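You operate a simulated robot arm through the tools that you are given. There is no shell and no other tool. Be economical: measure what you need, move in short steps, check, and stop when the job is done.

You run a simulated two-armed robot. Do the job below in one go: nothing can be reset, and whatever is moved stays where it is left.

## Task
Take the lid off the grey pot on the top of the end bench and lay it down there.

It is judged by the outcome, as a careful person would: the job done as asked, and still so three seconds after it is handed in. It fails if anything else is knocked over, pushed out of place, dropped, spilled or broken. Lids that push on must go on centred and level and be pressed home; caps that screw on are set level and turned clockwise until they are tight.

## Robot
Two 7-joint arms with two-finger parallel grippers on one trunk, on a base that drives. Base frame: it is fixed to the floor where the robot stands at the start and does not move with it; the origin is under the middle of the robot, x ahead of it, y to its left, z up; the surface under the hand at the start is at about z = 0.88. Units: m, degrees, N and s.
The left shoulder is at the start at [0.054, 0.23, 1.05], the right one opposite. Payload 3.91 kg a hand.
The tool frame of a hand sits at the grasp point between the pads (the TCP): z along the fingers, y along the line on which they close. The tips reach 0.03 m beyond it. Largest opening 0.11 m; finger width 0.02, thickness 0.01; the body of the gripper, 0.048 by 0.112 m, starts 0.055 m behind the TCP.
Orientation is that of the tool frame in the base frame, as a unit quaternion [w, x, y, z]. With the fingers straight down and closing along the base's y, the tool's x points along the base's -x, its y along +y and its z along -z.

## Interface
- The arms move only by the tool send_rows. It takes "left_commands", "right_commands" or both (then of equal length, played together; a hand with none holds still); each is a list of rows, each a list of 7 numbers: the shift along the tool's x, y, z in m, then the turn, a rotation vector about the tool's x, y, z in degrees, then the finger opening in m, from 0 to 0.11. In form: [[tx, ty, tz, wx, wy, wz, fingers], ...]. A call has 1 to 10 rows; each row is the pose to reach, as a shift and turn from the pose commanded when the call began, along the tool's axes at that moment. Rows are played at 5 a second. More than 0.05 m and 8.6 degrees between two rows, or a gripper value outside its range, and nothing of the call is played. A pose out of reach is approached as far as the arm can. The call stops where the force on the tool passes 40 N (or 10 N more than at its start, if that is more) or the arm is blocked; 0.2 s more then pass. The fingers move at their own pace (about 0.108 m/s each) and stop on an object; they squeeze with about 29 N. The grip force told is the motor's: it shows also when the fingers shut on nothing. Time passes only in rows, and 0.2 s behind the last, so rows that repeat a pose let the fingers close. The reply holds the time, the measured pose of the TCP, the force on the tool along the base axes, the opening and the grip force, in the units named above and with some noise, with the torque about the TCP (base axes, N m) and any sound that the robot's microphone picked up, and new pictures: "views" is both (left out), scene, wrist or none (wrist: the cameras of the hands that moved).
- Cameras (640 x 400 px; columns grow to the right, rows downward): "scene" is now at [0.1179, 0.0928, 1.3097]; the picture's right is [-0.02, -1.00, 0.08], its down [-0.38, -0.06, -0.92] and it looks along [0.93, -0.05, -0.38] (base axes); focal length 264 px, centre (320, 200). "left" rides on the left gripper at [0.072, -0.017, -0.103] in its tool frame; the picture's right is [0.23, 0.97, 0.00], its down [-0.76, 0.18, -0.62] and it looks along [-0.61, 0.14, 0.78] (tool axes); focal length 222 px, centre (320, 200). "right" rides on the right gripper at [0.072, 0.017, -0.103] in its tool frame; the picture's right is [-0.23, 0.97, 0.00], its down [-0.76, -0.18, -0.62] and it looks along [-0.61, -0.14, 0.78] (tool axes); focal length 222 px, centre (320, 200).
- lift_body(by): slides the trunk up (or, below 0, down) by that many m; the arms and the scene camera ride with it, the base frame stays. It gives what a move gives, with no picture.
- drive_base(legs): drives the robot by 1 to 6 legs, each [ahead, left, turn to the left] in m, m and degrees, along the robot's own axes; the way and the turn of a leg run together, so that a leg with both is an arc; at most 1.5 m and 180 degrees a leg. The arms and the cameras ride along, it lands a little off, and it stops where it bumps. It gives what a move gives, and a new picture of the scene camera.
- pan_tilt(pan, tilt): turns the head with the scene camera to pan (to the left, within 86 degrees either way) and tilt (down, from -29 to 69), counted from straight ahead of the robot. It gives what a move gives, and a new picture of the scene camera.
- locate(camera, pixels): for up to 12 pixels [column, row] of the newest picture of that camera ("zoom" is the newest enlarged one), the place [x, y, z] in the base frame of the surface seen there, good to about 0.003 m. The clock stands still meanwhile.
- close_up(camera, box): a new picture of the part [left, top, right, bottom] of that camera's present view, enlarged. The clock stands still meanwhile.
- sign_off(): hands the job in; it is judged then, once.

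Work in short steps. Measure before you move; look again where a grasp or a placing could have gone wrong, and mend it. You have 80 turns and 260 pictures in all, those below and enlarged ones among them. Open the grippers and draw the arms clear of the work before you hand the job in, unless the task says otherwise; then end with one line.

The tools are called after "Emit:" as a command line: name --argument value ..., lists and objects as JSON in quotes. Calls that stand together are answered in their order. send_rows: Moves the arms, as the interface text tells. Its arguments: {"type":"object","properties":{"left_commands":{"type":"array","items":{"type":"array","items":{"type":"number"}}},"right_commands":{"type":"array","items":{"type":"array","items":{"type":"number"}}},"views":{"type":"string","enum":["both","scene","wrist","none"]}},"required":[]} The other tools are called the same way: lift_body (by) slides the trunk up or down; drive_base (legs) drives the base; pan_tilt (pan, tilt) turns the head that bears the scene camera; locate (camera, pixels) gives the place of the surface under pixels of a picture; close_up (camera, box) takes an enlarged picture of a part of a camera's view; sign_off () hands the job in.

At the start:

```text
t: 0.0
left_eef_pos: [0.8096, 0.3559, 1.1371]
left_ee_rot: [0.005, 0.025, 1.0, -0.006]
left_ft_force: [-0.7, -0.7, -0.1]
left_wrist_torque: [-0.01, 0.0, 0.0]
left_opening: 0.11
left_grasp_force: 0.0
right_eef_pos: [0.5381, -0.2739, 1.1231]
right_ee_rot: [0.007, 0.024, 1.0, -0.013]
right_ft_force: [-0.1, -1.1, 0.4]
right_wrist_torque: [-0.05, -0.01, 0.05]
right_opening: 0.1099
right_grasp_force: 0.0
trunk travel left (down, up): [-0.5, 0.44]
robot x, y, heading: [-0.0229, 0.0003, -3.1]
head pan, tilt: [1.9, 22.3]
```

scene: 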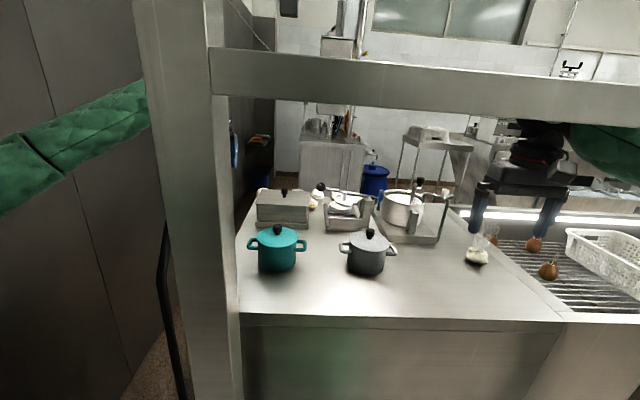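
right: 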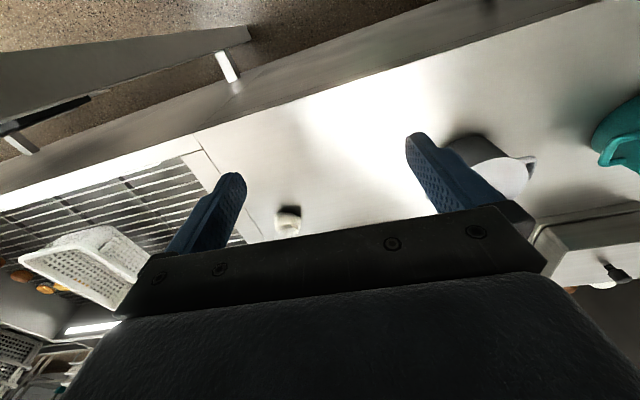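
left: 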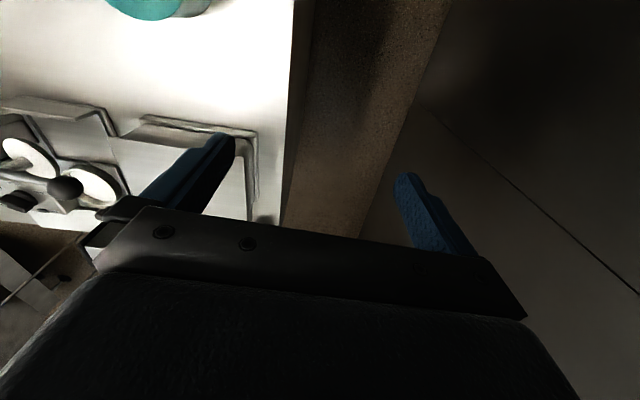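

The grey pot is at about (367,250) in the scene picture, with its black knob at (369,233). I'll enlarge that area and measure it.

Emit:
close_up --camera "scene" --box '[230, 170, 470, 320]'

Emit:
locate --camera "scene" --pixels '[[369, 232], [369, 242], [345, 246], [392, 250], [367, 270], [277, 229], [320, 300], [430, 290], [440, 255], [260, 300], [525, 180], [216, 60]]'

```text
2.67 times, centred on (350, 245) of scene
```

zoom: 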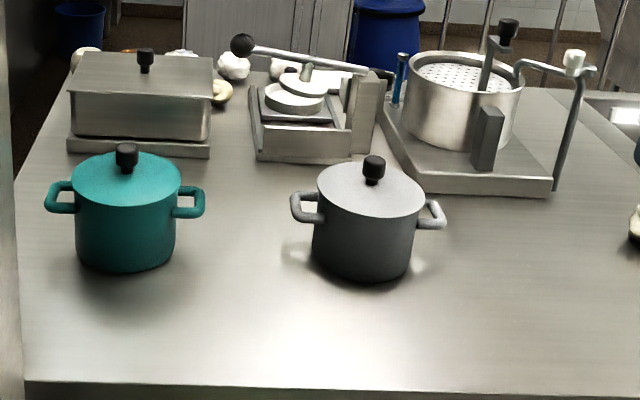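

```text
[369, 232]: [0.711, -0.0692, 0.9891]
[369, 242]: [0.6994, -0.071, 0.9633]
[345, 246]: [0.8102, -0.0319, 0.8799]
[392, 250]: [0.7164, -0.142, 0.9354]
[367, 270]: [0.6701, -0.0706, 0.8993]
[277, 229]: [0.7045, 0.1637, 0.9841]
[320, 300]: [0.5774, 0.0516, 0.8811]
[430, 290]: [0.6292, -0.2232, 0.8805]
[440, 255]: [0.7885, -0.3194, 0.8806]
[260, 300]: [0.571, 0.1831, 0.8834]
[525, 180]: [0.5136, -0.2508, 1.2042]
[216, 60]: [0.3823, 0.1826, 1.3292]
```

The knob is near (0.715, -0.07, 0.98). The frame of beam and post in front of me could foul the arm, so I'll measure it, along with the knob and lid in detail.

Emit:
locate --camera "zoom" --pixels '[[374, 160], [374, 170], [373, 181], [366, 162], [382, 162], [320, 180], [424, 190], [370, 167], [371, 215], [440, 215], [295, 200], [370, 205]]'

Emit:
locate --camera "scene" --pixels '[[230, 55], [230, 90], [400, 72], [400, 98], [600, 115], [600, 85], [150, 150], [205, 200], [550, 150], [600, 140], [400, 320], [235, 380]]'

Emit:
close_up --camera "scene" --box '[320, 215, 416, 275]'

```text
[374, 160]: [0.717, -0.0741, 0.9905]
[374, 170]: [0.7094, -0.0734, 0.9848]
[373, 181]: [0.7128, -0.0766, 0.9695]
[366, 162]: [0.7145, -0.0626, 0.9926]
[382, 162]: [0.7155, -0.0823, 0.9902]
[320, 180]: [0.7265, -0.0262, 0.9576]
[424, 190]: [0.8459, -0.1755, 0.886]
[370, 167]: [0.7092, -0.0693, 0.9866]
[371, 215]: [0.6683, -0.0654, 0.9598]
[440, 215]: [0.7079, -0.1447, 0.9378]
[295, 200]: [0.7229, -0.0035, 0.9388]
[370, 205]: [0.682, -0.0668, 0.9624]
```

```text
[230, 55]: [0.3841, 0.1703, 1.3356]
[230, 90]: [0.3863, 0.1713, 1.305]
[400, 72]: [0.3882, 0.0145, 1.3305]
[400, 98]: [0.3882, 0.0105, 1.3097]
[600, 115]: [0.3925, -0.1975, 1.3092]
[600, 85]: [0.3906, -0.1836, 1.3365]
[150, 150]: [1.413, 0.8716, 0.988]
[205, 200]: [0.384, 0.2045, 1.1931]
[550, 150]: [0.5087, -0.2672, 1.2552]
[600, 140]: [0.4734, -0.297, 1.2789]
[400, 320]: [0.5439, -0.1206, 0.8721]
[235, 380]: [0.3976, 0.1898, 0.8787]
```

```text
6.67 times, centred on (368, 245) of scene
```

zoom: 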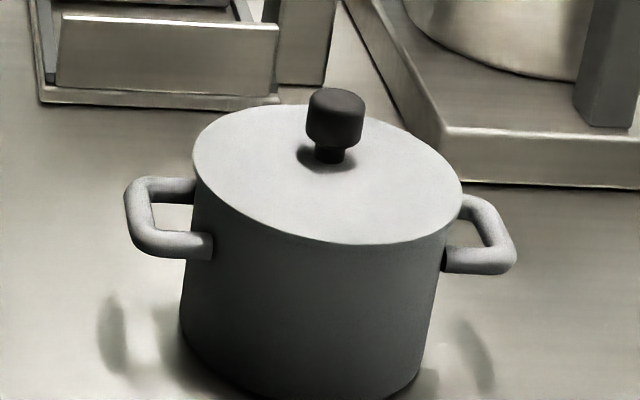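

The beam sits at x≈0.39, with its underside near z≈1.30. I'll look towards the right arm to see how it passes the beam.

Emit:
pan_tilt --pan -45 --tilt 25

```text
t: 1.1
left_eef_pos: [0.8016, 0.2919, 1.1526]
left_ee_rot: [0.013, 0.019, 1.0, 0.021]
left_ft_force: [-1.3, 0.8, 0.4]
left_wrist_torque: [0.01, 0.02, 0.0]
left_opening: 0.1098
left_grasp_force: 0.1
right_eef_pos: [0.5353, -0.3345, 1.0987]
right_ee_rot: [0.011, 0.017, 1.0, 0.016]
right_ft_force: [0.0, -0.1, -0.7]
right_wrist_torque: [-0.01, -0.01, 0.03]
right_opening: 0.1098
right_grasp_force: 0.1
trunk travel left (down, up): [-0.5, 0.44]
robot x, y, heading: [-0.0232, 0.0009, -2.6]
head pan, tilt: [-45.0, 25.0]
```

scene: 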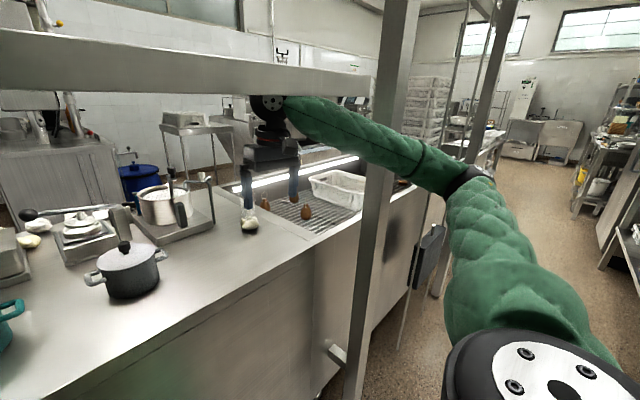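

The right forearm crosses a second post near column 385. I need to know which side of the post it is on.

Emit:
close_up --camera "scene" --box '[230, 60, 510, 235]'

Emit:
locate --camera "scene" --pixels '[[395, 60], [375, 230], [365, 300], [340, 125], [385, 135], [385, 155], [430, 165], [470, 180], [500, 250], [340, 90], [265, 105], [360, 70]]'

```text
2.29 times, centred on (370, 148) of scene
```

zoom: 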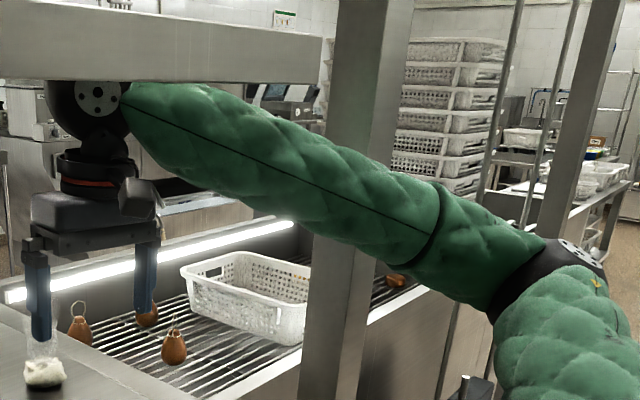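

```text
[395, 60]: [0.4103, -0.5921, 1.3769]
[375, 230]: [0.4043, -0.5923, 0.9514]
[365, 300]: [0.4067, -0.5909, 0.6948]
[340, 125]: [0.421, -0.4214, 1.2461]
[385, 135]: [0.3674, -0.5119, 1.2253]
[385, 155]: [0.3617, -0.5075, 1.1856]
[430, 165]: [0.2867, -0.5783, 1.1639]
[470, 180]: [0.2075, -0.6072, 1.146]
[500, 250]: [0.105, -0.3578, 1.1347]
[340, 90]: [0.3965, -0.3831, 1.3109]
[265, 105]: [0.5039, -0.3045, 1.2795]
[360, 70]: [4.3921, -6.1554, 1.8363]
```

The forearm passes inside the frame, under the beam and left of the right post (y≈-0.59). Both pose readings shifted since the start, so I'll re-aim the head at the pot and re-read with a zero move.

Emit:
pan_tilt --pan -12 --tilt 30

Emit:
send_rows --right_commands '[[0, 0, 0, 0, 0, 0, 0.07], [0, 0, 0, 0, 0, 0, 0.07]]' --views "both"

```text
t: 2.1
left_eef_pos: [0.8029, 0.2921, 1.1526]
left_ee_rot: [0.013, 0.02, 1.0, 0.021]
left_ft_force: [0.9, 0.1, -0.3]
left_wrist_torque: [0.0, 0.01, 0.01]
left_opening: 0.11
left_grasp_force: 0.0
right_eef_pos: [0.5335, -0.3346, 1.1005]
right_ee_rot: [0.01, 0.018, 1.0, 0.015]
right_ft_force: [0.5, -0.2, 0.2]
right_wrist_torque: [0.01, 0.02, 0.0]
right_opening: 0.1098
right_grasp_force: 0.0
trunk travel left (down, up): [-0.5, 0.44]
robot x, y, heading: [-0.019, 0.0016, -2.4]
head pan, tilt: [-12.0, 30.0]
```

scene: 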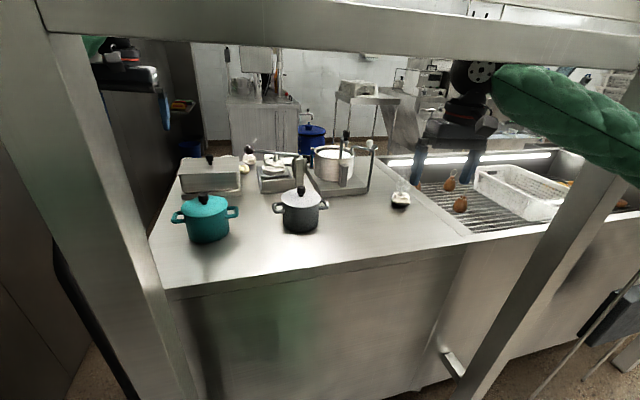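

```text
t: 2.7
left_eef_pos: [0.8036, 0.2922, 1.1534]
left_ee_rot: [0.013, 0.02, 0.999, 0.021]
left_ft_force: [0.0, -0.1, 0.3]
left_wrist_torque: [-0.02, 0.02, 0.0]
left_opening: 0.1098
left_grasp_force: 0.1
right_eef_pos: [0.5345, -0.3354, 1.0991]
right_ee_rot: [0.012, 0.018, 1.0, 0.015]
right_ft_force: [-0.3, 0.3, -0.4]
right_wrist_torque: [-0.02, 0.01, 0.02]
right_opening: 0.0701
right_grasp_force: 0.0
trunk travel left (down, up): [-0.5, 0.44]
robot x, y, heading: [-0.0232, 0.0002, -2.2]
head pan, tilt: [-12.0, 30.0]
```

scene: 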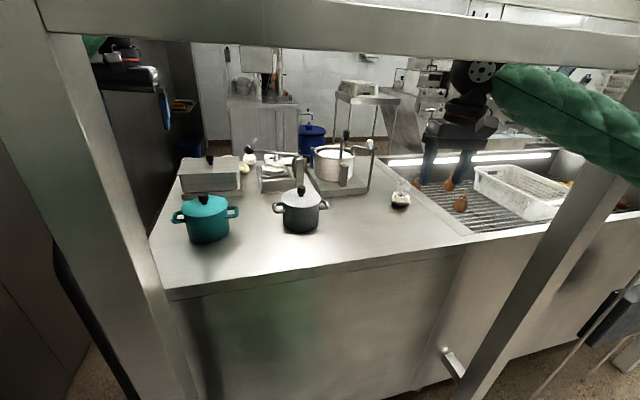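
right: 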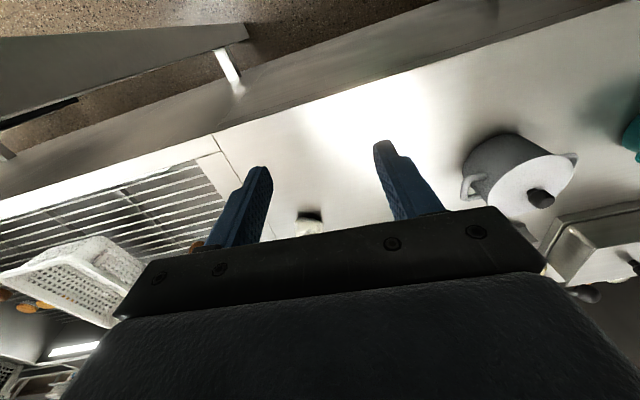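

Poses are stable now. I'll check the knob (537,198) in the wrist picture and (301,190) in the scene, plus possible placing spots and the garlic cup.

Emit:
locate --camera "right" --pixels '[[540, 198], [533, 195], [520, 185], [310, 225], [300, 130], [385, 130], [390, 195], [255, 190]]'

Emit:
locate --camera "scene" --pixels '[[301, 190], [301, 187], [274, 208], [327, 204], [400, 195], [340, 240], [370, 230], [400, 250], [430, 210], [372, 160]]'

```text
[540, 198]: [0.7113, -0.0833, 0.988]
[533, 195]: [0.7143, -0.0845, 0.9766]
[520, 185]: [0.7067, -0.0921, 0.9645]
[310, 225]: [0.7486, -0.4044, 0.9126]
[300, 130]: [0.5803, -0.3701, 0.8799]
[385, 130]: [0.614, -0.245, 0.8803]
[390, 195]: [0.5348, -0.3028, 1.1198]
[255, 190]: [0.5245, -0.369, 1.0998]
```

```text
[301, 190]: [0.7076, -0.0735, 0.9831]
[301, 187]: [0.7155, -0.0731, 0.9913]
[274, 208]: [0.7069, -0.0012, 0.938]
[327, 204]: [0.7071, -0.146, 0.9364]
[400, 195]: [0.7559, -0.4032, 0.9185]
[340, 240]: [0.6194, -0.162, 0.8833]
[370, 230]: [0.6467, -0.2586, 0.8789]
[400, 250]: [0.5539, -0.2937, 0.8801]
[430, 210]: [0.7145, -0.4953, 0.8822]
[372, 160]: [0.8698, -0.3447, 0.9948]
```

Both views agree: knob centre ≈ (0.717, -0.074) and top ≈ 0.992. I'll lower a little and move diagonally towards it in stages, levelling the tool on the way and staying above the pot.

Emit:
send_rows --right_commands '[[0, 0, 0.03, 0.5, 0.4, 0, 0.07], [-0.03, 0.02, 0.042, 1, 0.8, 0, 0.07], [-0.06, 0.05, 0.042, 1.7, 1.4, 0, 0.07], [-0.09, 0.085, 0.042, 1.7, 1.4, 0, 0.07], [-0.11, 0.12, 0.042, 1.7, 1.4, 0, 0.07], [-0.13, 0.16, 0.042, 1.7, 1.4, 0, 0.07]]' --views "both"

```text
t: 4.3
left_eef_pos: [0.7828, 0.0498, 1.1419]
left_ee_rot: [0.003, 0.152, 0.988, 0.029]
left_ft_force: [0.5, -1.6, -2.4]
left_wrist_torque: [0.14, -0.01, 0.02]
left_opening: 0.1102
left_grasp_force: 0.1
right_eef_pos: [0.5301, -0.3546, 1.0535]
right_ee_rot: [-0.009, 0.135, 0.991, 0.004]
right_ft_force: [-5.8, 7.1, -0.3]
right_wrist_torque: [-0.63, -0.43, 0.02]
right_opening: 0.0702
right_grasp_force: 0.1
trunk travel left (down, up): [-0.5, 0.44]
robot x, y, heading: [-0.1036, -0.0098, -17.5]
head pan, tilt: [-12.0, 30.0]
stopped in row 6 (right hand): the arm was blocked; the commanded pose is now the measured one
```

scene: 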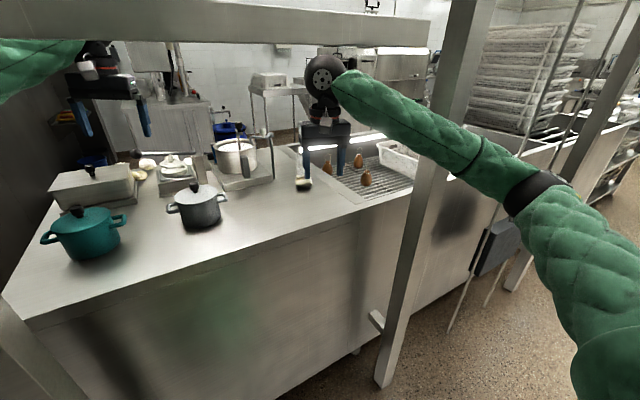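
right: 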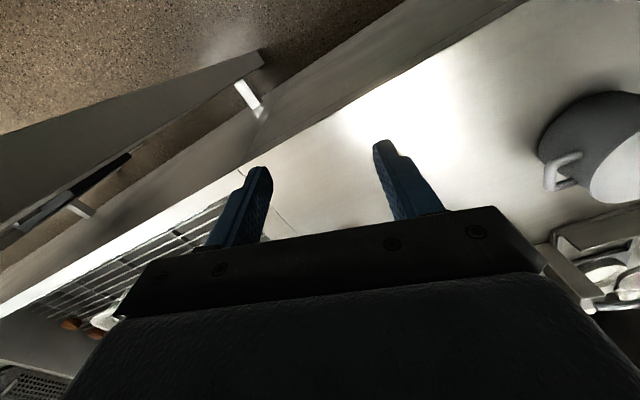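

The call was blocked, and the base itself got pushed: heading is now -17.5° and it moved back 8 cm. Something on the robot is pressing on the frame, so I'll look left and right before moving again.

Emit:
pan_tilt --pan 50 --tilt 25

Emit:
pan_tilt --pan -40 --tilt 10

```text
t: 5.7
left_eef_pos: [0.7653, 0.0566, 1.1582]
left_ee_rot: [0.013, 0.141, 0.989, 0.031]
left_ft_force: [-0.2, 0.1, -0.1]
left_wrist_torque: [0.0, -0.01, -0.01]
left_opening: 0.1104
left_grasp_force: 0.0
right_eef_pos: [0.523, -0.3535, 1.0559]
right_ee_rot: [-0.002, 0.122, 0.992, 0.006]
right_ft_force: [0.6, -0.9, -0.7]
right_wrist_torque: [0.04, 0.02, -0.01]
right_opening: 0.0703
right_grasp_force: 0.1
trunk travel left (down, up): [-0.5, 0.44]
robot x, y, heading: [-0.0933, -0.0195, -16.1]
head pan, tilt: [50.0, 25.0]
```

scene: 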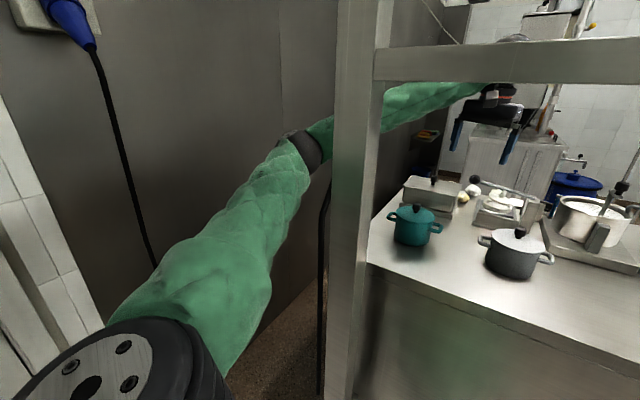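

```text
t: 7.3
left_eef_pos: [0.7662, 0.0557, 1.159]
left_ee_rot: [0.014, 0.141, 0.989, 0.032]
left_ft_force: [0.9, -0.5, 0.3]
left_wrist_torque: [0.0, -0.01, 0.02]
left_opening: 0.1099
left_grasp_force: 0.0
right_eef_pos: [0.522, -0.3542, 1.0569]
right_ee_rot: [-0.002, 0.122, 0.992, 0.006]
right_ft_force: [-0.3, -0.2, 0.0]
right_wrist_torque: [0.01, 0.0, -0.01]
right_opening: 0.0699
right_grasp_force: 0.0
trunk travel left (down, up): [-0.5, 0.44]
robot x, y, heading: [-0.0965, -0.02, -16.4]
head pan, tilt: [-40.0, 10.0]
```

scene: 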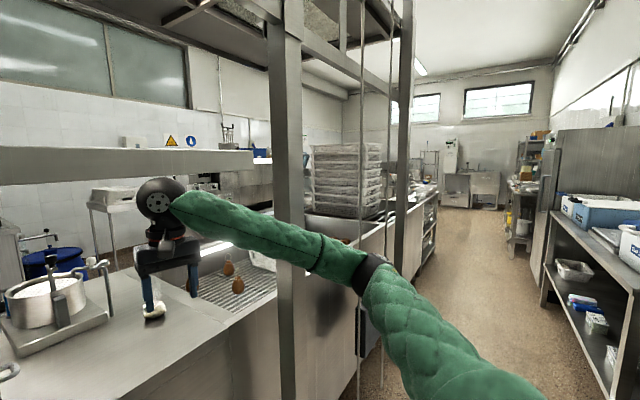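

The right forearm and elbow bulge outward and most likely hit the right post (y≈-0.59), and the left forearm runs outside the left post. Standing further back lets the arm straighten and pull its elbow in. First I'll lower the trunk a little to clear the beam, then back up slightly, away from both posts.

Emit:
lift_body --by -0.06

Emit:
drive_base --legs '[[-0.06, 0.0, 0.0]]'

```text
t: 8.3
left_eef_pos: [0.7732, 0.0635, 1.0962]
left_ee_rot: [0.012, 0.142, 0.989, 0.029]
left_ft_force: [0.1, 1.3, -1.1]
left_wrist_torque: [-0.09, -0.01, -0.01]
left_opening: 0.1099
left_grasp_force: 0.0
right_eef_pos: [0.5306, -0.3491, 1.0051]
right_ee_rot: [0.003, 0.127, 0.992, 0.004]
right_ft_force: [0.2, 0.6, -0.1]
right_wrist_torque: [0.04, 0.01, -0.01]
right_opening: 0.07
right_grasp_force: 0.1
trunk travel left (down, up): [-0.44, 0.5]
robot x, y, heading: [-0.0964, -0.0139, -16.5]
head pan, tilt: [-40.0, 10.0]
```

```text
t: 9.3
left_eef_pos: [0.7345, 0.0887, 1.0845]
left_ee_rot: [0.004, 0.129, 0.991, 0.033]
left_ft_force: [0.2, 0.5, 1.0]
left_wrist_torque: [-0.03, -0.04, -0.02]
left_opening: 0.11
left_grasp_force: 0.2
right_eef_pos: [0.5033, -0.3296, 0.9876]
right_ee_rot: [-0.007, 0.113, 0.993, 0.008]
right_ft_force: [-1.4, 0.0, 0.0]
right_wrist_torque: [-0.03, -0.04, -0.03]
right_opening: 0.07
right_grasp_force: 0.0
trunk travel left (down, up): [-0.44, 0.5]
robot x, y, heading: [-0.1391, -0.0038, -14.8]
head pan, tilt: [-40.0, 10.0]
```

scene: 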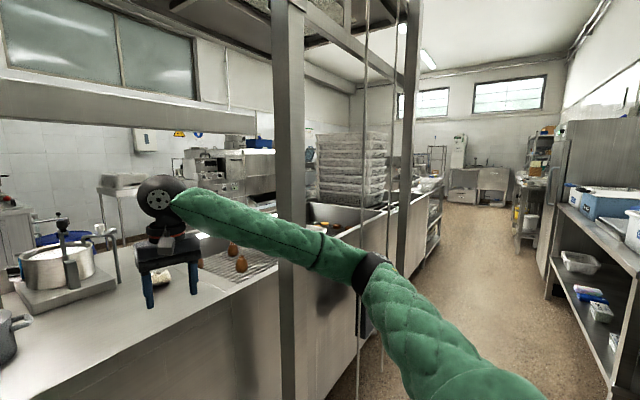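

That worked: the wrist is now below the beam's underside and clear of the post. I'll back up another 0.1 m.

Emit:
drive_base --legs '[[-0.1, 0.0, 0.0]]'

Emit:
pan_tilt --pan 45 --tilt 25

```text
t: 10.4
left_eef_pos: [0.6387, 0.1137, 1.0862]
left_ee_rot: [0.005, 0.128, 0.991, 0.032]
left_ft_force: [-0.1, 0.6, 0.2]
left_wrist_torque: [-0.01, -0.03, 0.01]
left_opening: 0.11
left_grasp_force: 0.0
right_eef_pos: [0.4077, -0.303, 0.9891]
right_ee_rot: [-0.007, 0.112, 0.994, 0.009]
right_ft_force: [0.0, 0.3, -0.3]
right_wrist_torque: [-0.06, -0.02, 0.01]
right_opening: 0.0699
right_grasp_force: 0.2
trunk travel left (down, up): [-0.44, 0.5]
robot x, y, heading: [-0.2357, 0.0228, -15.0]
head pan, tilt: [-40.0, 10.0]
```

scene: 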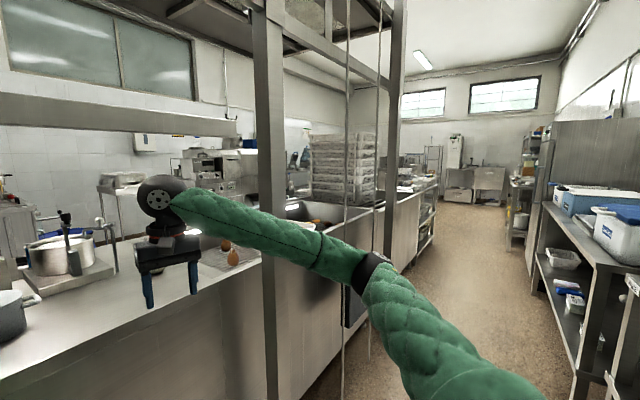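

```text
t: 12.0
left_eef_pos: [0.6406, 0.1144, 1.0837]
left_ee_rot: [0.005, 0.129, 0.991, 0.032]
left_ft_force: [0.3, -0.2, 0.0]
left_wrist_torque: [-0.02, -0.01, -0.03]
left_opening: 0.1099
left_grasp_force: 0.0
right_eef_pos: [0.409, -0.3043, 0.9876]
right_ee_rot: [-0.009, 0.113, 0.993, 0.009]
right_ft_force: [-0.6, 1.4, -0.3]
right_wrist_torque: [0.04, 0.0, 0.01]
right_opening: 0.0702
right_grasp_force: 0.0
trunk travel left (down, up): [-0.44, 0.5]
robot x, y, heading: [-0.2395, 0.0221, -15.0]
head pan, tilt: [45.0, 25.0]
```

scene: 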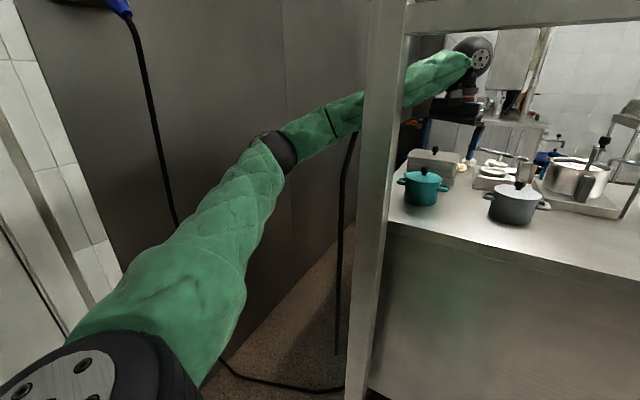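

Now clear on the right. Before turning left to face the pot, I'll check how much room the left elbow has to the wall.

Emit:
locate --camera "scene" --pixels '[[275, 145], [340, 110], [430, 75], [385, 150], [230, 100], [320, 60], [140, 60], [50, 230], [160, 230], [350, 200], [370, 350], [200, 200]]'

```text
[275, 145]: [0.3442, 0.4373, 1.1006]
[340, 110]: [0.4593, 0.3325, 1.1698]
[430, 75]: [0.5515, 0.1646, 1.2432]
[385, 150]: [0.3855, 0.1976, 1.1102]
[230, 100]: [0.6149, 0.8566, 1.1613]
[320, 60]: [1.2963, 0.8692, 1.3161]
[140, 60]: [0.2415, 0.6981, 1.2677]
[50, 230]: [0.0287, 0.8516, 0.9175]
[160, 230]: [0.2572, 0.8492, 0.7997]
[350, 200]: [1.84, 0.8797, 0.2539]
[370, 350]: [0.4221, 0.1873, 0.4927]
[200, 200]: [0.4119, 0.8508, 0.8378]
```

Wall at y≈0.85, cable at y≈0.70, and the left elbow at (0.34, 0.44). Turning left 12° leaves room and takes the left arm away from its post.

Emit:
drive_base --legs '[[0, 0, 6], [0, 0, 6]]'

Emit:
pan_tilt --pan -5 --tilt 30

```text
t: 13.5
left_eef_pos: [0.5995, 0.2993, 1.0837]
left_ee_rot: [0.001, 0.022, 0.999, 0.033]
left_ft_force: [-1.1, 0.0, 0.4]
left_wrist_torque: [-0.02, -0.01, 0.0]
left_opening: 0.11
left_grasp_force: 0.1
right_eef_pos: [0.4632, -0.1587, 0.9884]
right_ee_rot: [-0.01, 0.006, 1.0, 0.007]
right_ft_force: [0.4, 0.8, 0.0]
right_wrist_torque: [-0.01, 0.01, 0.04]
right_opening: 0.07
right_grasp_force: 0.0
trunk travel left (down, up): [-0.44, 0.5]
robot x, y, heading: [-0.2403, 0.0233, -2.8]
head pan, tilt: [45.0, 25.0]
```

scene: 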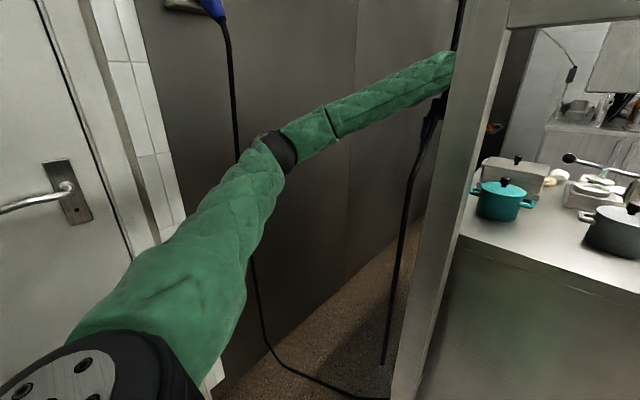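

```text
t: 14.7
left_eef_pos: [0.6013, 0.2981, 1.0834]
left_ee_rot: [0.0, 0.022, 0.999, 0.033]
left_ft_force: [-0.3, 0.3, -0.4]
left_wrist_torque: [0.02, 0.03, -0.02]
left_opening: 0.1102
left_grasp_force: 0.0
right_eef_pos: [0.4635, -0.1584, 0.9883]
right_ee_rot: [-0.009, 0.006, 1.0, 0.007]
right_ft_force: [0.6, 0.1, -0.3]
right_wrist_torque: [-0.01, -0.06, -0.03]
right_opening: 0.07
right_grasp_force: 0.1
trunk travel left (down, up): [-0.44, 0.5]
robot x, y, heading: [-0.2366, 0.0239, -2.6]
head pan, tilt: [-5.0, 30.0]
```

scene: 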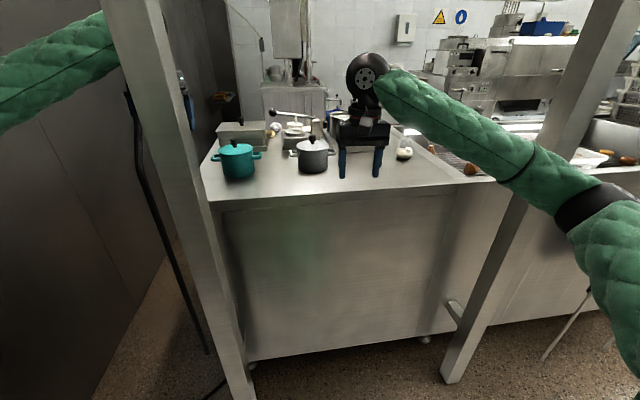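

The robot now faces the pot with the hand at (0.463, -0.158, 0.988), in the middle of the opening. I'll reach forward first, and rise only once past the beam.

Emit:
send_rows --right_commands '[[-0.035, 0, 0, 0, 0, 0, 0.07], [-0.07, 0.001, 0, 0, 0, 0, 0.07], [-0.105, 0.001, -0.001, 0, 0, 0, 0.07], [-0.13, 0.002, -0.02, 0, 0, 0, 0.07], [-0.15, 0.003, -0.04, 0, 0, 0, 0.07], [-0.165, 0.003, -0.063, 0, 0, 0, 0.07]]' --views "both"

```text
t: 16.1
left_eef_pos: [0.5998, 0.299, 1.0863]
left_ee_rot: [0.001, 0.023, 0.999, 0.033]
left_ft_force: [0.3, 0.5, -0.1]
left_wrist_torque: [0.02, -0.06, -0.02]
left_opening: 0.11
left_grasp_force: 0.0
right_eef_pos: [0.6304, -0.1601, 1.0464]
right_ee_rot: [-0.009, 0.007, 1.0, 0.009]
right_ft_force: [0.0, -0.8, 0.6]
right_wrist_torque: [-0.03, -0.03, 0.01]
right_opening: 0.0702
right_grasp_force: 0.0
trunk travel left (down, up): [-0.44, 0.5]
robot x, y, heading: [-0.2401, 0.021, -2.7]
head pan, tilt: [-5.0, 30.0]
```

scene: 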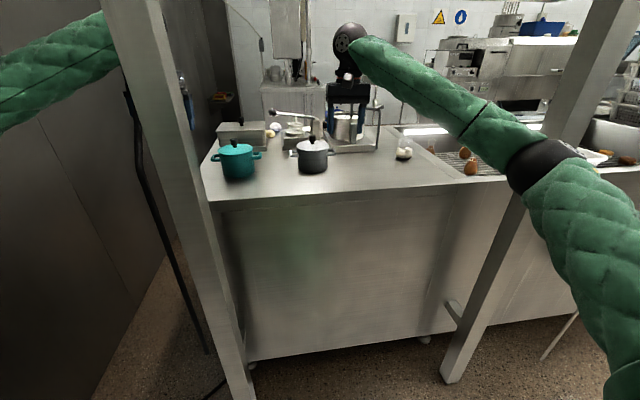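
right: 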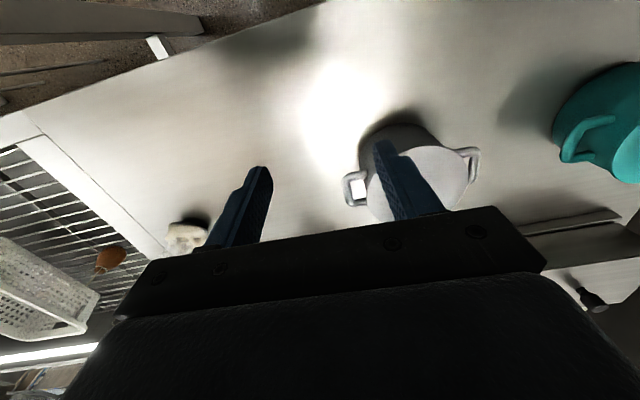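

Base stable, no contact. I'll check the forearm/elbow clearance to the right post, and the knob again, before going over the knob.

Emit:
locate --camera "scene" --pixels '[[545, 165], [490, 115], [575, 80], [505, 260], [420, 75], [317, 139], [317, 143], [347, 40], [340, 118]]'

```text
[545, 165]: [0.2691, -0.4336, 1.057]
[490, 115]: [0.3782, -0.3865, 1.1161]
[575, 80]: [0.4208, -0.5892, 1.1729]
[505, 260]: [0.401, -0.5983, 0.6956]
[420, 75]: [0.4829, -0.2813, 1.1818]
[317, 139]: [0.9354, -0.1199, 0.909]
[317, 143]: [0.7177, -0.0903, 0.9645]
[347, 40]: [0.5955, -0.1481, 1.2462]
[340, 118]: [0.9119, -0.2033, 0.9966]
```

The elbow's inner side is at (0.27, -0.43), close to but clear of the post. I'll go half way to the knob and check that the base doesn't get pushed.

Emit:
send_rows --right_commands '[[-0.025, 0.01, -0.005, 0, 0, 0, 0.07], [-0.045, 0.025, -0.012, 0, 0, 0, 0.07], [-0.06, 0.045, -0.012, 0, 0, 0, 0.07]]' --views "scene"

Emit:
locate --camera "scene" --pixels '[[540, 145], [545, 165], [580, 170]]'

```text
t: 16.9
left_eef_pos: [0.6015, 0.2988, 1.0838]
left_ee_rot: [0.0, 0.023, 0.999, 0.032]
left_ft_force: [0.3, 0.7, 0.3]
left_wrist_torque: [-0.01, -0.02, -0.01]
left_opening: 0.1098
left_grasp_force: 0.0
right_eef_pos: [0.6925, -0.1167, 1.0593]
right_ee_rot: [-0.01, 0.007, 1.0, 0.008]
right_ft_force: [-0.4, 0.0, -0.6]
right_wrist_torque: [0.0, 0.02, 0.01]
right_opening: 0.0701
right_grasp_force: 0.2
trunk travel left (down, up): [-0.44, 0.5]
robot x, y, heading: [-0.2361, 0.0227, -2.8]
head pan, tilt: [-5.0, 30.0]
```

scene: 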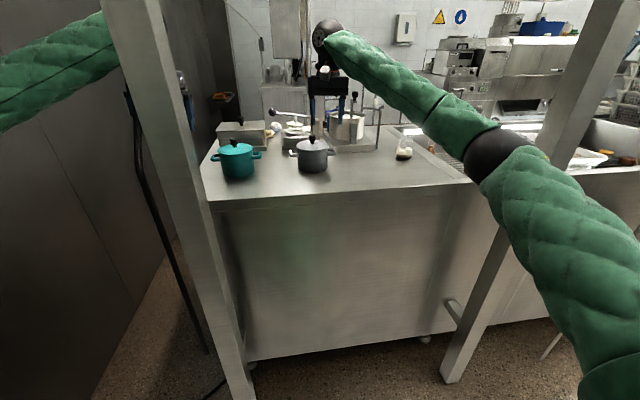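

```text
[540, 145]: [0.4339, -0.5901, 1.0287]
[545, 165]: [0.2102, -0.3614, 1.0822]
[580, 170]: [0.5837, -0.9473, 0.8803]
```

The elbow is drawing in and the base is stable. I'll finish positioning above the knob and look with the wrist camera.

Emit:
send_rows --right_commands '[[-0.012, 0.022, 0, 0, 0, 0, 0.07], [-0.024, 0.042, 0, 0, 0, 0, 0.07], [-0.024, 0.042, 0, 0, 0, 0, 0.07]]' --views "both"

Emit:
close_up --camera "scene" --box '[270, 80, 366, 180]'

```text
t: 17.7
left_eef_pos: [0.6019, 0.2979, 1.0843]
left_ee_rot: [0.001, 0.023, 0.999, 0.033]
left_ft_force: [0.0, -0.9, -0.7]
left_wrist_torque: [-0.01, 0.01, 0.01]
left_opening: 0.1102
left_grasp_force: 0.0
right_eef_pos: [0.7167, -0.0734, 1.0591]
right_ee_rot: [-0.01, 0.007, 1.0, 0.008]
right_ft_force: [0.8, -0.1, -0.1]
right_wrist_torque: [0.03, -0.01, 0.0]
right_opening: 0.07
right_grasp_force: 0.0
trunk travel left (down, up): [-0.44, 0.5]
robot x, y, heading: [-0.2388, 0.0225, -2.6]
head pan, tilt: [-5.0, 30.0]
```

scene: 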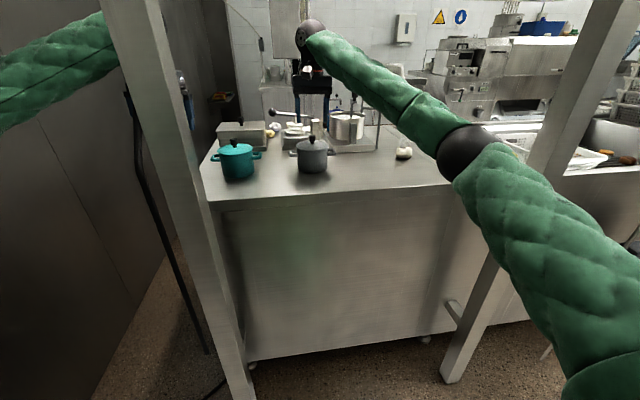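
right: 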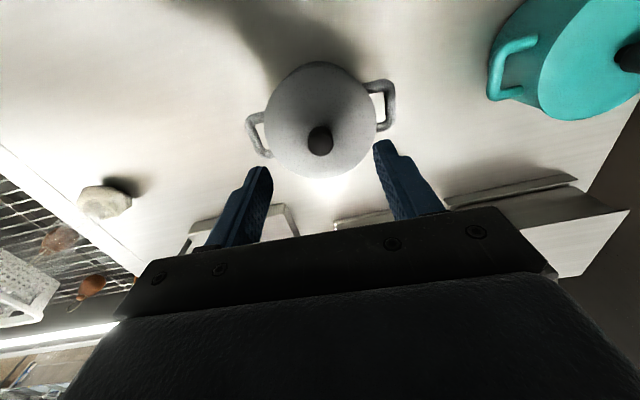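

```text
4.00 times, centred on (318, 130) of scene
```

zoom: 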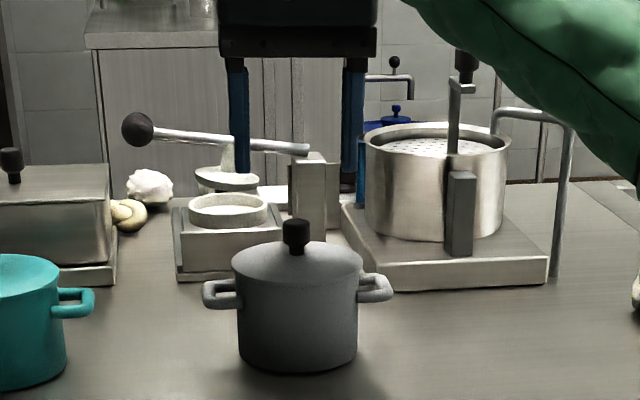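

The knob shows at (319,140) in the wrist view. I'll locate it precisely, with the lid and fingertips for reference.

Emit:
locate --camera "right" --pixels '[[319, 140], [311, 142], [328, 142], [319, 150], [319, 130], [319, 62], [320, 177], [266, 120], [375, 120], [255, 190], [390, 170]]'

Emit:
close_up --camera "right" --box '[230, 40, 422, 220]'

```text
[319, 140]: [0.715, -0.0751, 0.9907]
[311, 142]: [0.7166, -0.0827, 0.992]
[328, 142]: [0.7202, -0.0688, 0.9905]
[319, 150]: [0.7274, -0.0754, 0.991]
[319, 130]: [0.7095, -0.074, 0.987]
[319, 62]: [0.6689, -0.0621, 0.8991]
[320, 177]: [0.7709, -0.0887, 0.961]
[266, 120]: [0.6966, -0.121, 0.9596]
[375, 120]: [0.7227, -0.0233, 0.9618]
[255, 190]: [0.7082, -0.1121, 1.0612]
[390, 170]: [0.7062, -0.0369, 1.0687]
```

```text
2.22 times, centred on (326, 130) of right
```

zoom: 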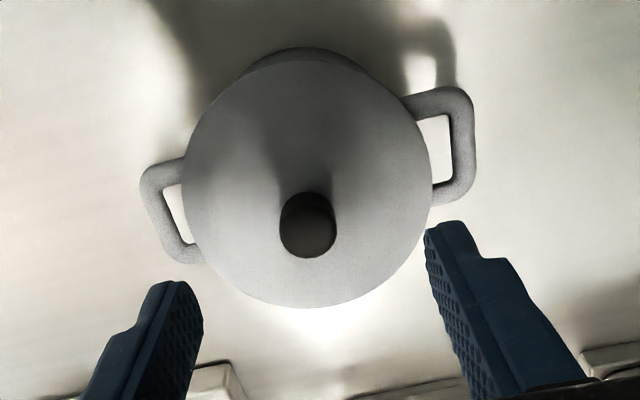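

Knob centre is (0.719, -0.075) with its top at 0.991, and the lid surface is at 0.961. I'll go down to TCP z≈0.997, so the tips stay 6 mm above the lid, with a small centring shift.

Emit:
send_rows --right_commands '[[-0.003, -0.002, 0.02, 0, 0, 0, 0.06], [-0.003, -0.002, 0.04, 0, 0, 0, 0.06], [-0.003, -0.002, 0.054, 0, 0, 0, 0.06], [-0.003, -0.002, 0.061, 0, 0, 0, 0.06]]' --views "wrist"

Emit:
close_up --camera "scene" --box '[280, 110, 350, 180]'

```text
t: 18.7
left_eef_pos: [0.601, 0.2982, 1.0833]
left_ee_rot: [0.001, 0.021, 0.999, 0.033]
left_ft_force: [-0.3, -0.1, 0.8]
left_wrist_torque: [-0.02, 0.01, 0.0]
left_opening: 0.11
left_grasp_force: 0.1
right_eef_pos: [0.716, -0.0744, 0.9971]
right_ee_rot: [-0.01, 0.007, 1.0, 0.009]
right_ft_force: [0.2, -0.5, -0.3]
right_wrist_torque: [0.01, -0.02, 0.02]
right_opening: 0.0598
right_grasp_force: 0.0
trunk travel left (down, up): [-0.44, 0.5]
robot x, y, heading: [-0.2349, 0.0209, -2.5]
head pan, tilt: [-5.0, 30.0]
```

right: 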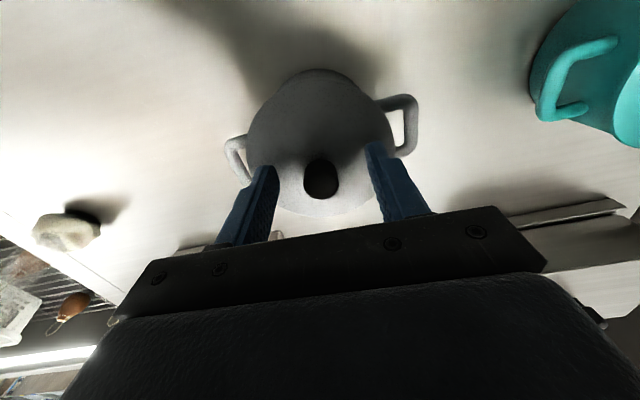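

```text
5.71 times, centred on (315, 145) of scene
```

zoom: 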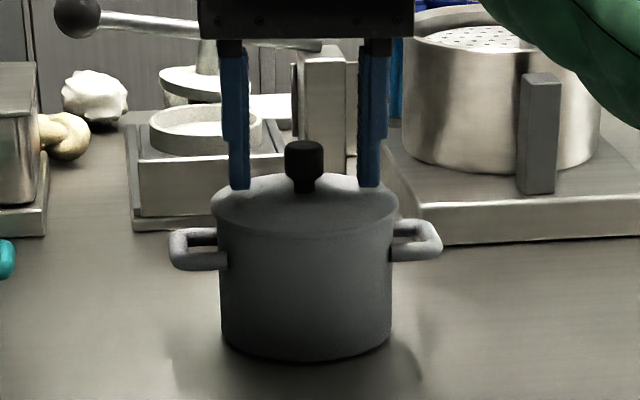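

The fingers straddle the knob symmetrically, with tips just above the lid. Closing.

Emit:
send_rows --right_commands '[[-0.002, 0, 0, 0, 0, 0, 0.04], [-0.002, 0, 0, 0, 0, 0, 0.02], [-0.002, 0, 0, 0, 0, 0, 0.0], [-0.002, 0, 0, 0, 0, 0, 0.0]]' --views "wrist"

```text
t: 19.7
left_eef_pos: [0.6013, 0.2982, 1.0854]
left_ee_rot: [0.001, 0.022, 0.999, 0.033]
left_ft_force: [-0.5, 0.2, -0.8]
left_wrist_torque: [0.01, -0.04, -0.03]
left_opening: 0.11
left_grasp_force: 0.1
right_eef_pos: [0.7182, -0.0747, 0.9975]
right_ee_rot: [-0.009, 0.005, 1.0, 0.008]
right_ft_force: [0.1, -0.5, -0.4]
right_wrist_torque: [-0.03, 0.0, 0.02]
right_opening: 0.0202
right_grasp_force: 28.8
trunk travel left (down, up): [-0.44, 0.5]
robot x, y, heading: [-0.2402, 0.0215, -2.4]
head pan, tilt: [-5.0, 30.0]
heard: snap
```

right: 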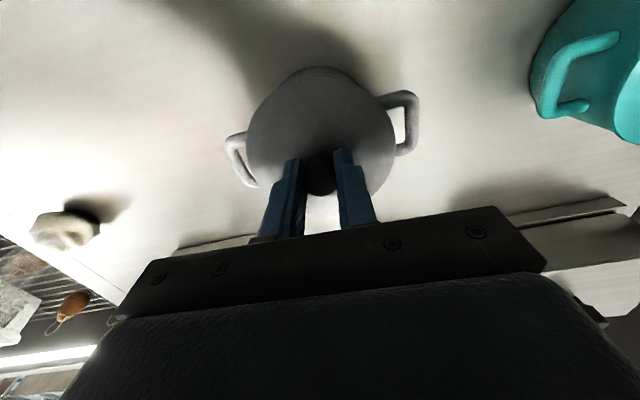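

The knob is held (opening 0.020 m, 28.8 N), with a snap heard at the closing. I'll lift slowly and check that only the lid rises.

Emit:
send_rows --right_commands '[[0, 0, -0.006, 0, 0, 0, 0.0], [0, 0, -0.014, 0, 0, 0, 0.0], [0, 0, -0.025, 0, 0, 0, 0.0], [0, 0, -0.025, 0, 0, 0, 0.0]]' --views "wrist"

Emit:
close_up --camera "scene" --box '[280, 110, 350, 180]'

```text
t: 20.7
left_eef_pos: [0.601, 0.2989, 1.0844]
left_ee_rot: [0.0, 0.022, 0.999, 0.033]
left_ft_force: [0.3, -0.1, 0.1]
left_wrist_torque: [0.02, 0.03, 0.01]
left_opening: 0.1099
left_grasp_force: 0.1
right_eef_pos: [0.7175, -0.0742, 1.0242]
right_ee_rot: [-0.009, 0.008, 1.0, 0.008]
right_ft_force: [1.1, 0.0, -0.3]
right_wrist_torque: [0.03, 0.01, 0.02]
right_opening: 0.0201
right_grasp_force: 28.7
trunk travel left (down, up): [-0.44, 0.5]
robot x, y, heading: [-0.241, 0.0228, -2.8]
head pan, tilt: [-5.0, 30.0]
```

right: 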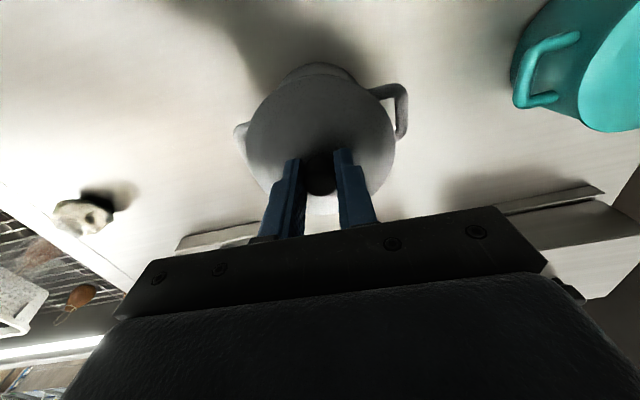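

```text
5.71 times, centred on (315, 145) of scene
```

zoom: 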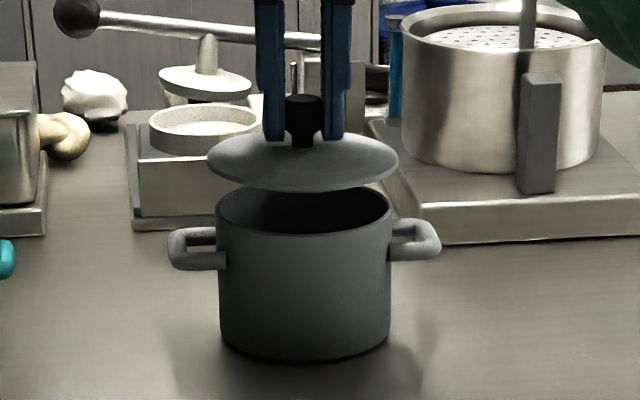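

The lid is off cleanly and the pot hasn't moved. I'll rise a bit more, then carry the lid to the bare bench at about (0.635, -0.22).

Emit:
send_rows --right_commands '[[0, 0, -0.015, 0, 0, 0, 0.0], [0, 0, -0.03, 0, 0, 0, 0.0], [0.016, -0.025, -0.03, 0, 0, 0, 0.0], [0.032, -0.055, -0.03, 0, 0, 0, 0.0], [0.048, -0.085, -0.03, 0, 0, 0, 0.0], [0.065, -0.115, -0.03, 0, 0, 0, 0.0], [0.081, -0.147, -0.03, 0, 0, 0, 0.0], [0.081, -0.147, -0.03, 0, 0, 0, 0.0]]' --views "both"

Emit:
close_up --camera "scene" --box '[270, 100, 440, 210]'

```text
t: 22.5
left_eef_pos: [0.6011, 0.2998, 1.0833]
left_ee_rot: [0.0, 0.022, 0.999, 0.034]
left_ft_force: [0.4, 0.0, -0.7]
left_wrist_torque: [-0.01, 0.01, 0.0]
left_opening: 0.1099
left_grasp_force: 0.1
right_eef_pos: [0.6372, -0.2228, 1.0542]
right_ee_rot: [-0.01, 0.007, 1.0, 0.008]
right_ft_force: [0.5, 0.5, -0.2]
right_wrist_torque: [0.0, 0.03, -0.03]
right_opening: 0.0201
right_grasp_force: 28.8
trunk travel left (down, up): [-0.44, 0.5]
robot x, y, heading: [-0.2403, 0.0257, -2.6]
head pan, tilt: [-5.0, 30.0]
```

scene: 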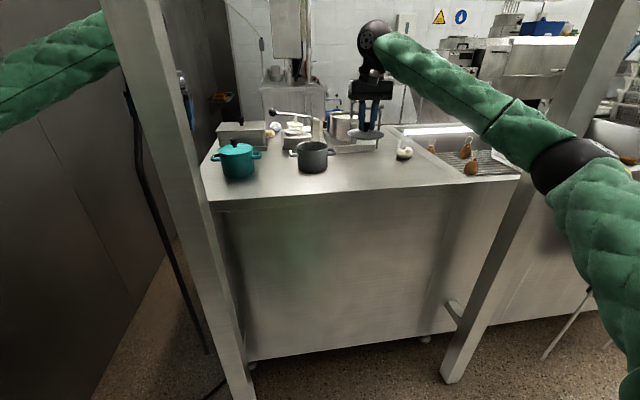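
right: 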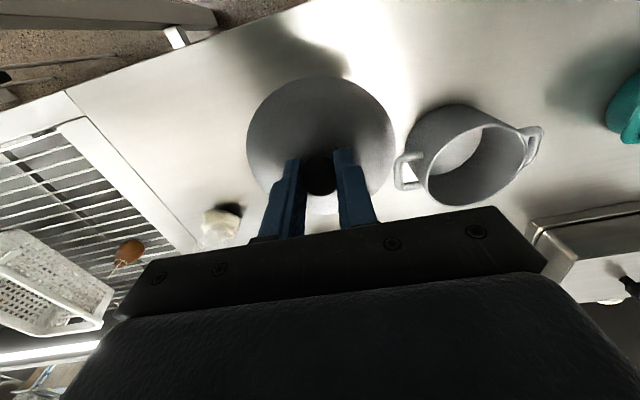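

```text
3.64 times, centred on (355, 155) of scene
```

zoom: 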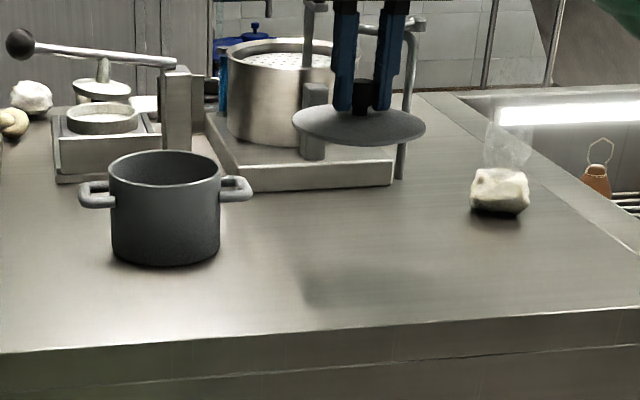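

The spot below is free. Lowering to just above the expected contact height (TCP ≈0.93).

Emit:
send_rows --right_commands '[[0, 0, 0.03, 0, 0, 0, 0.0], [0, 0, 0.06, 0, 0, 0, 0.0], [0, 0, 0.085, 0, 0, 0, 0.0], [0, 0, 0.1, 0, 0, 0, 0.0], [0, 0, 0.11, 0, 0, 0, 0.0], [0, 0, 0.115, 0, 0, 0, 0.0], [0, 0, 0.119, 0, 0, 0, 0.0]]' --views "none"

Emit:
close_up --camera "scene" --box '[320, 120, 410, 200]'

```text
t: 24.1
left_eef_pos: [0.6015, 0.2969, 1.0836]
left_ee_rot: [0.001, 0.023, 0.999, 0.033]
left_ft_force: [1.1, -0.3, 0.9]
left_wrist_torque: [-0.02, 0.01, -0.02]
left_opening: 0.11
left_grasp_force: 0.1
right_eef_pos: [0.6347, -0.2201, 0.9337]
right_ee_rot: [-0.009, 0.007, 1.0, 0.009]
right_ft_force: [0.4, 0.3, -1.1]
right_wrist_torque: [-0.02, 0.0, -0.02]
right_opening: 0.02
right_grasp_force: 29.1
trunk travel left (down, up): [-0.44, 0.5]
robot x, y, heading: [-0.2415, 0.0222, -2.5]
head pan, tilt: [-5.0, 30.0]
```

```text
5.00 times, centred on (365, 160) of scene
```

zoom: 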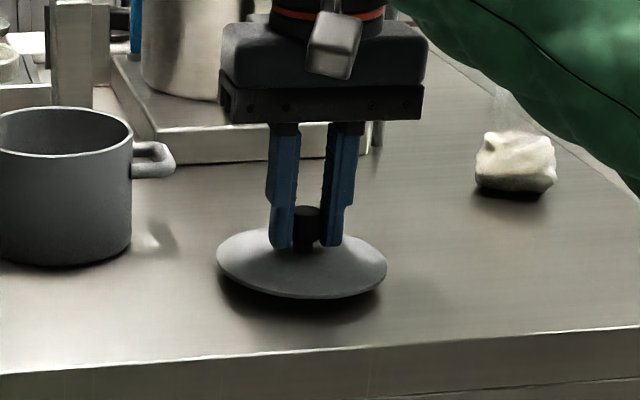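

Still about 1 cm of gap under the lid, with no contact force. Lowering in fine steps.

Emit:
send_rows --right_commands '[[0, 0, 0.002, 0, 0, 0, 0.0], [0, 0, 0.004, 0, 0, 0, 0.0], [0, 0, 0.006, 0, 0, 0, 0.0]]' --views "none"

Emit:
close_up --camera "scene" --box '[340, 140, 400, 190]'

```text
t: 24.9
left_eef_pos: [0.6006, 0.2993, 1.0842]
left_ee_rot: [0.0, 0.022, 0.999, 0.034]
left_ft_force: [-0.4, -0.6, -0.3]
left_wrist_torque: [-0.03, 0.02, 0.02]
left_opening: 0.1102
left_grasp_force: 0.0
right_eef_pos: [0.6332, -0.2199, 0.9282]
right_ee_rot: [-0.01, 0.007, 1.0, 0.009]
right_ft_force: [-1.5, 0.9, -0.3]
right_wrist_torque: [0.0, 0.02, -0.01]
right_opening: 0.02
right_grasp_force: 29.6
trunk travel left (down, up): [-0.44, 0.5]
robot x, y, heading: [-0.2367, 0.0222, -2.3]
head pan, tilt: [-5.0, 30.0]
```

```text
8.00 times, centred on (370, 165) of scene
```

zoom: 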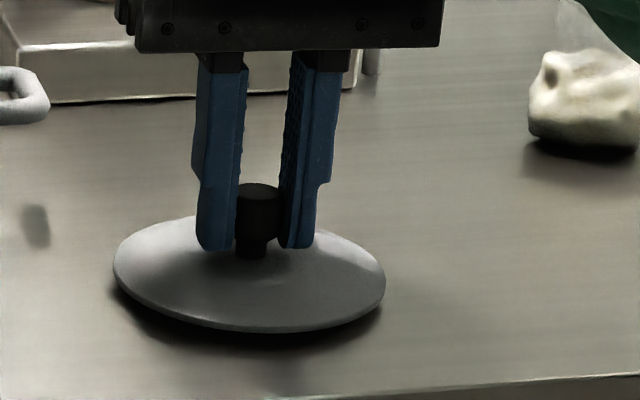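

Close now, but still a thin gap. Continuing with 1.5 mm steps.

Emit:
send_rows --right_commands '[[0, 0, 0.0015, 0, 0, 0, 0.0], [0, 0, 0.003, 0, 0, 0, 0.0], [0, 0, 0.0045, 0, 0, 0, 0.0]]' --views "none"

Emit:
close_up --camera "scene" --box '[340, 140, 400, 190]'

```text
t: 25.7
left_eef_pos: [0.5998, 0.3, 1.0855]
left_ee_rot: [0.0, 0.022, 0.999, 0.033]
left_ft_force: [1.5, -0.3, 0.7]
left_wrist_torque: [-0.01, -0.02, 0.02]
left_opening: 0.1098
left_grasp_force: 0.0
right_eef_pos: [0.6329, -0.2192, 0.9274]
right_ee_rot: [-0.007, 0.006, 1.0, 0.009]
right_ft_force: [9.0, 0.4, 27.6]
right_wrist_torque: [-0.44, -0.04, 0.04]
right_opening: 0.0202
right_grasp_force: 29.7
trunk travel left (down, up): [-0.44, 0.5]
robot x, y, heading: [-0.2376, 0.0183, -2.4]
head pan, tilt: [-5.0, 30.0]
```

```text
8.00 times, centred on (370, 165) of scene
```

zoom: 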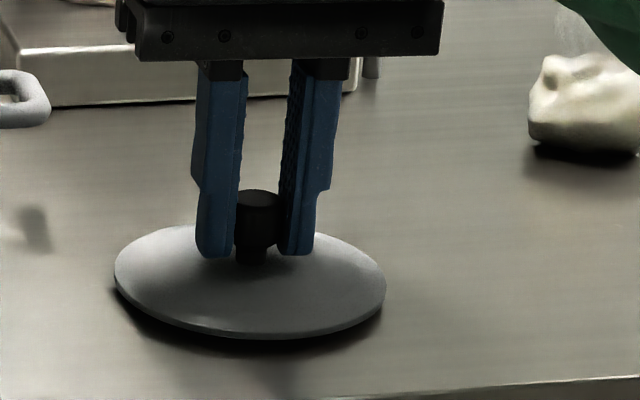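

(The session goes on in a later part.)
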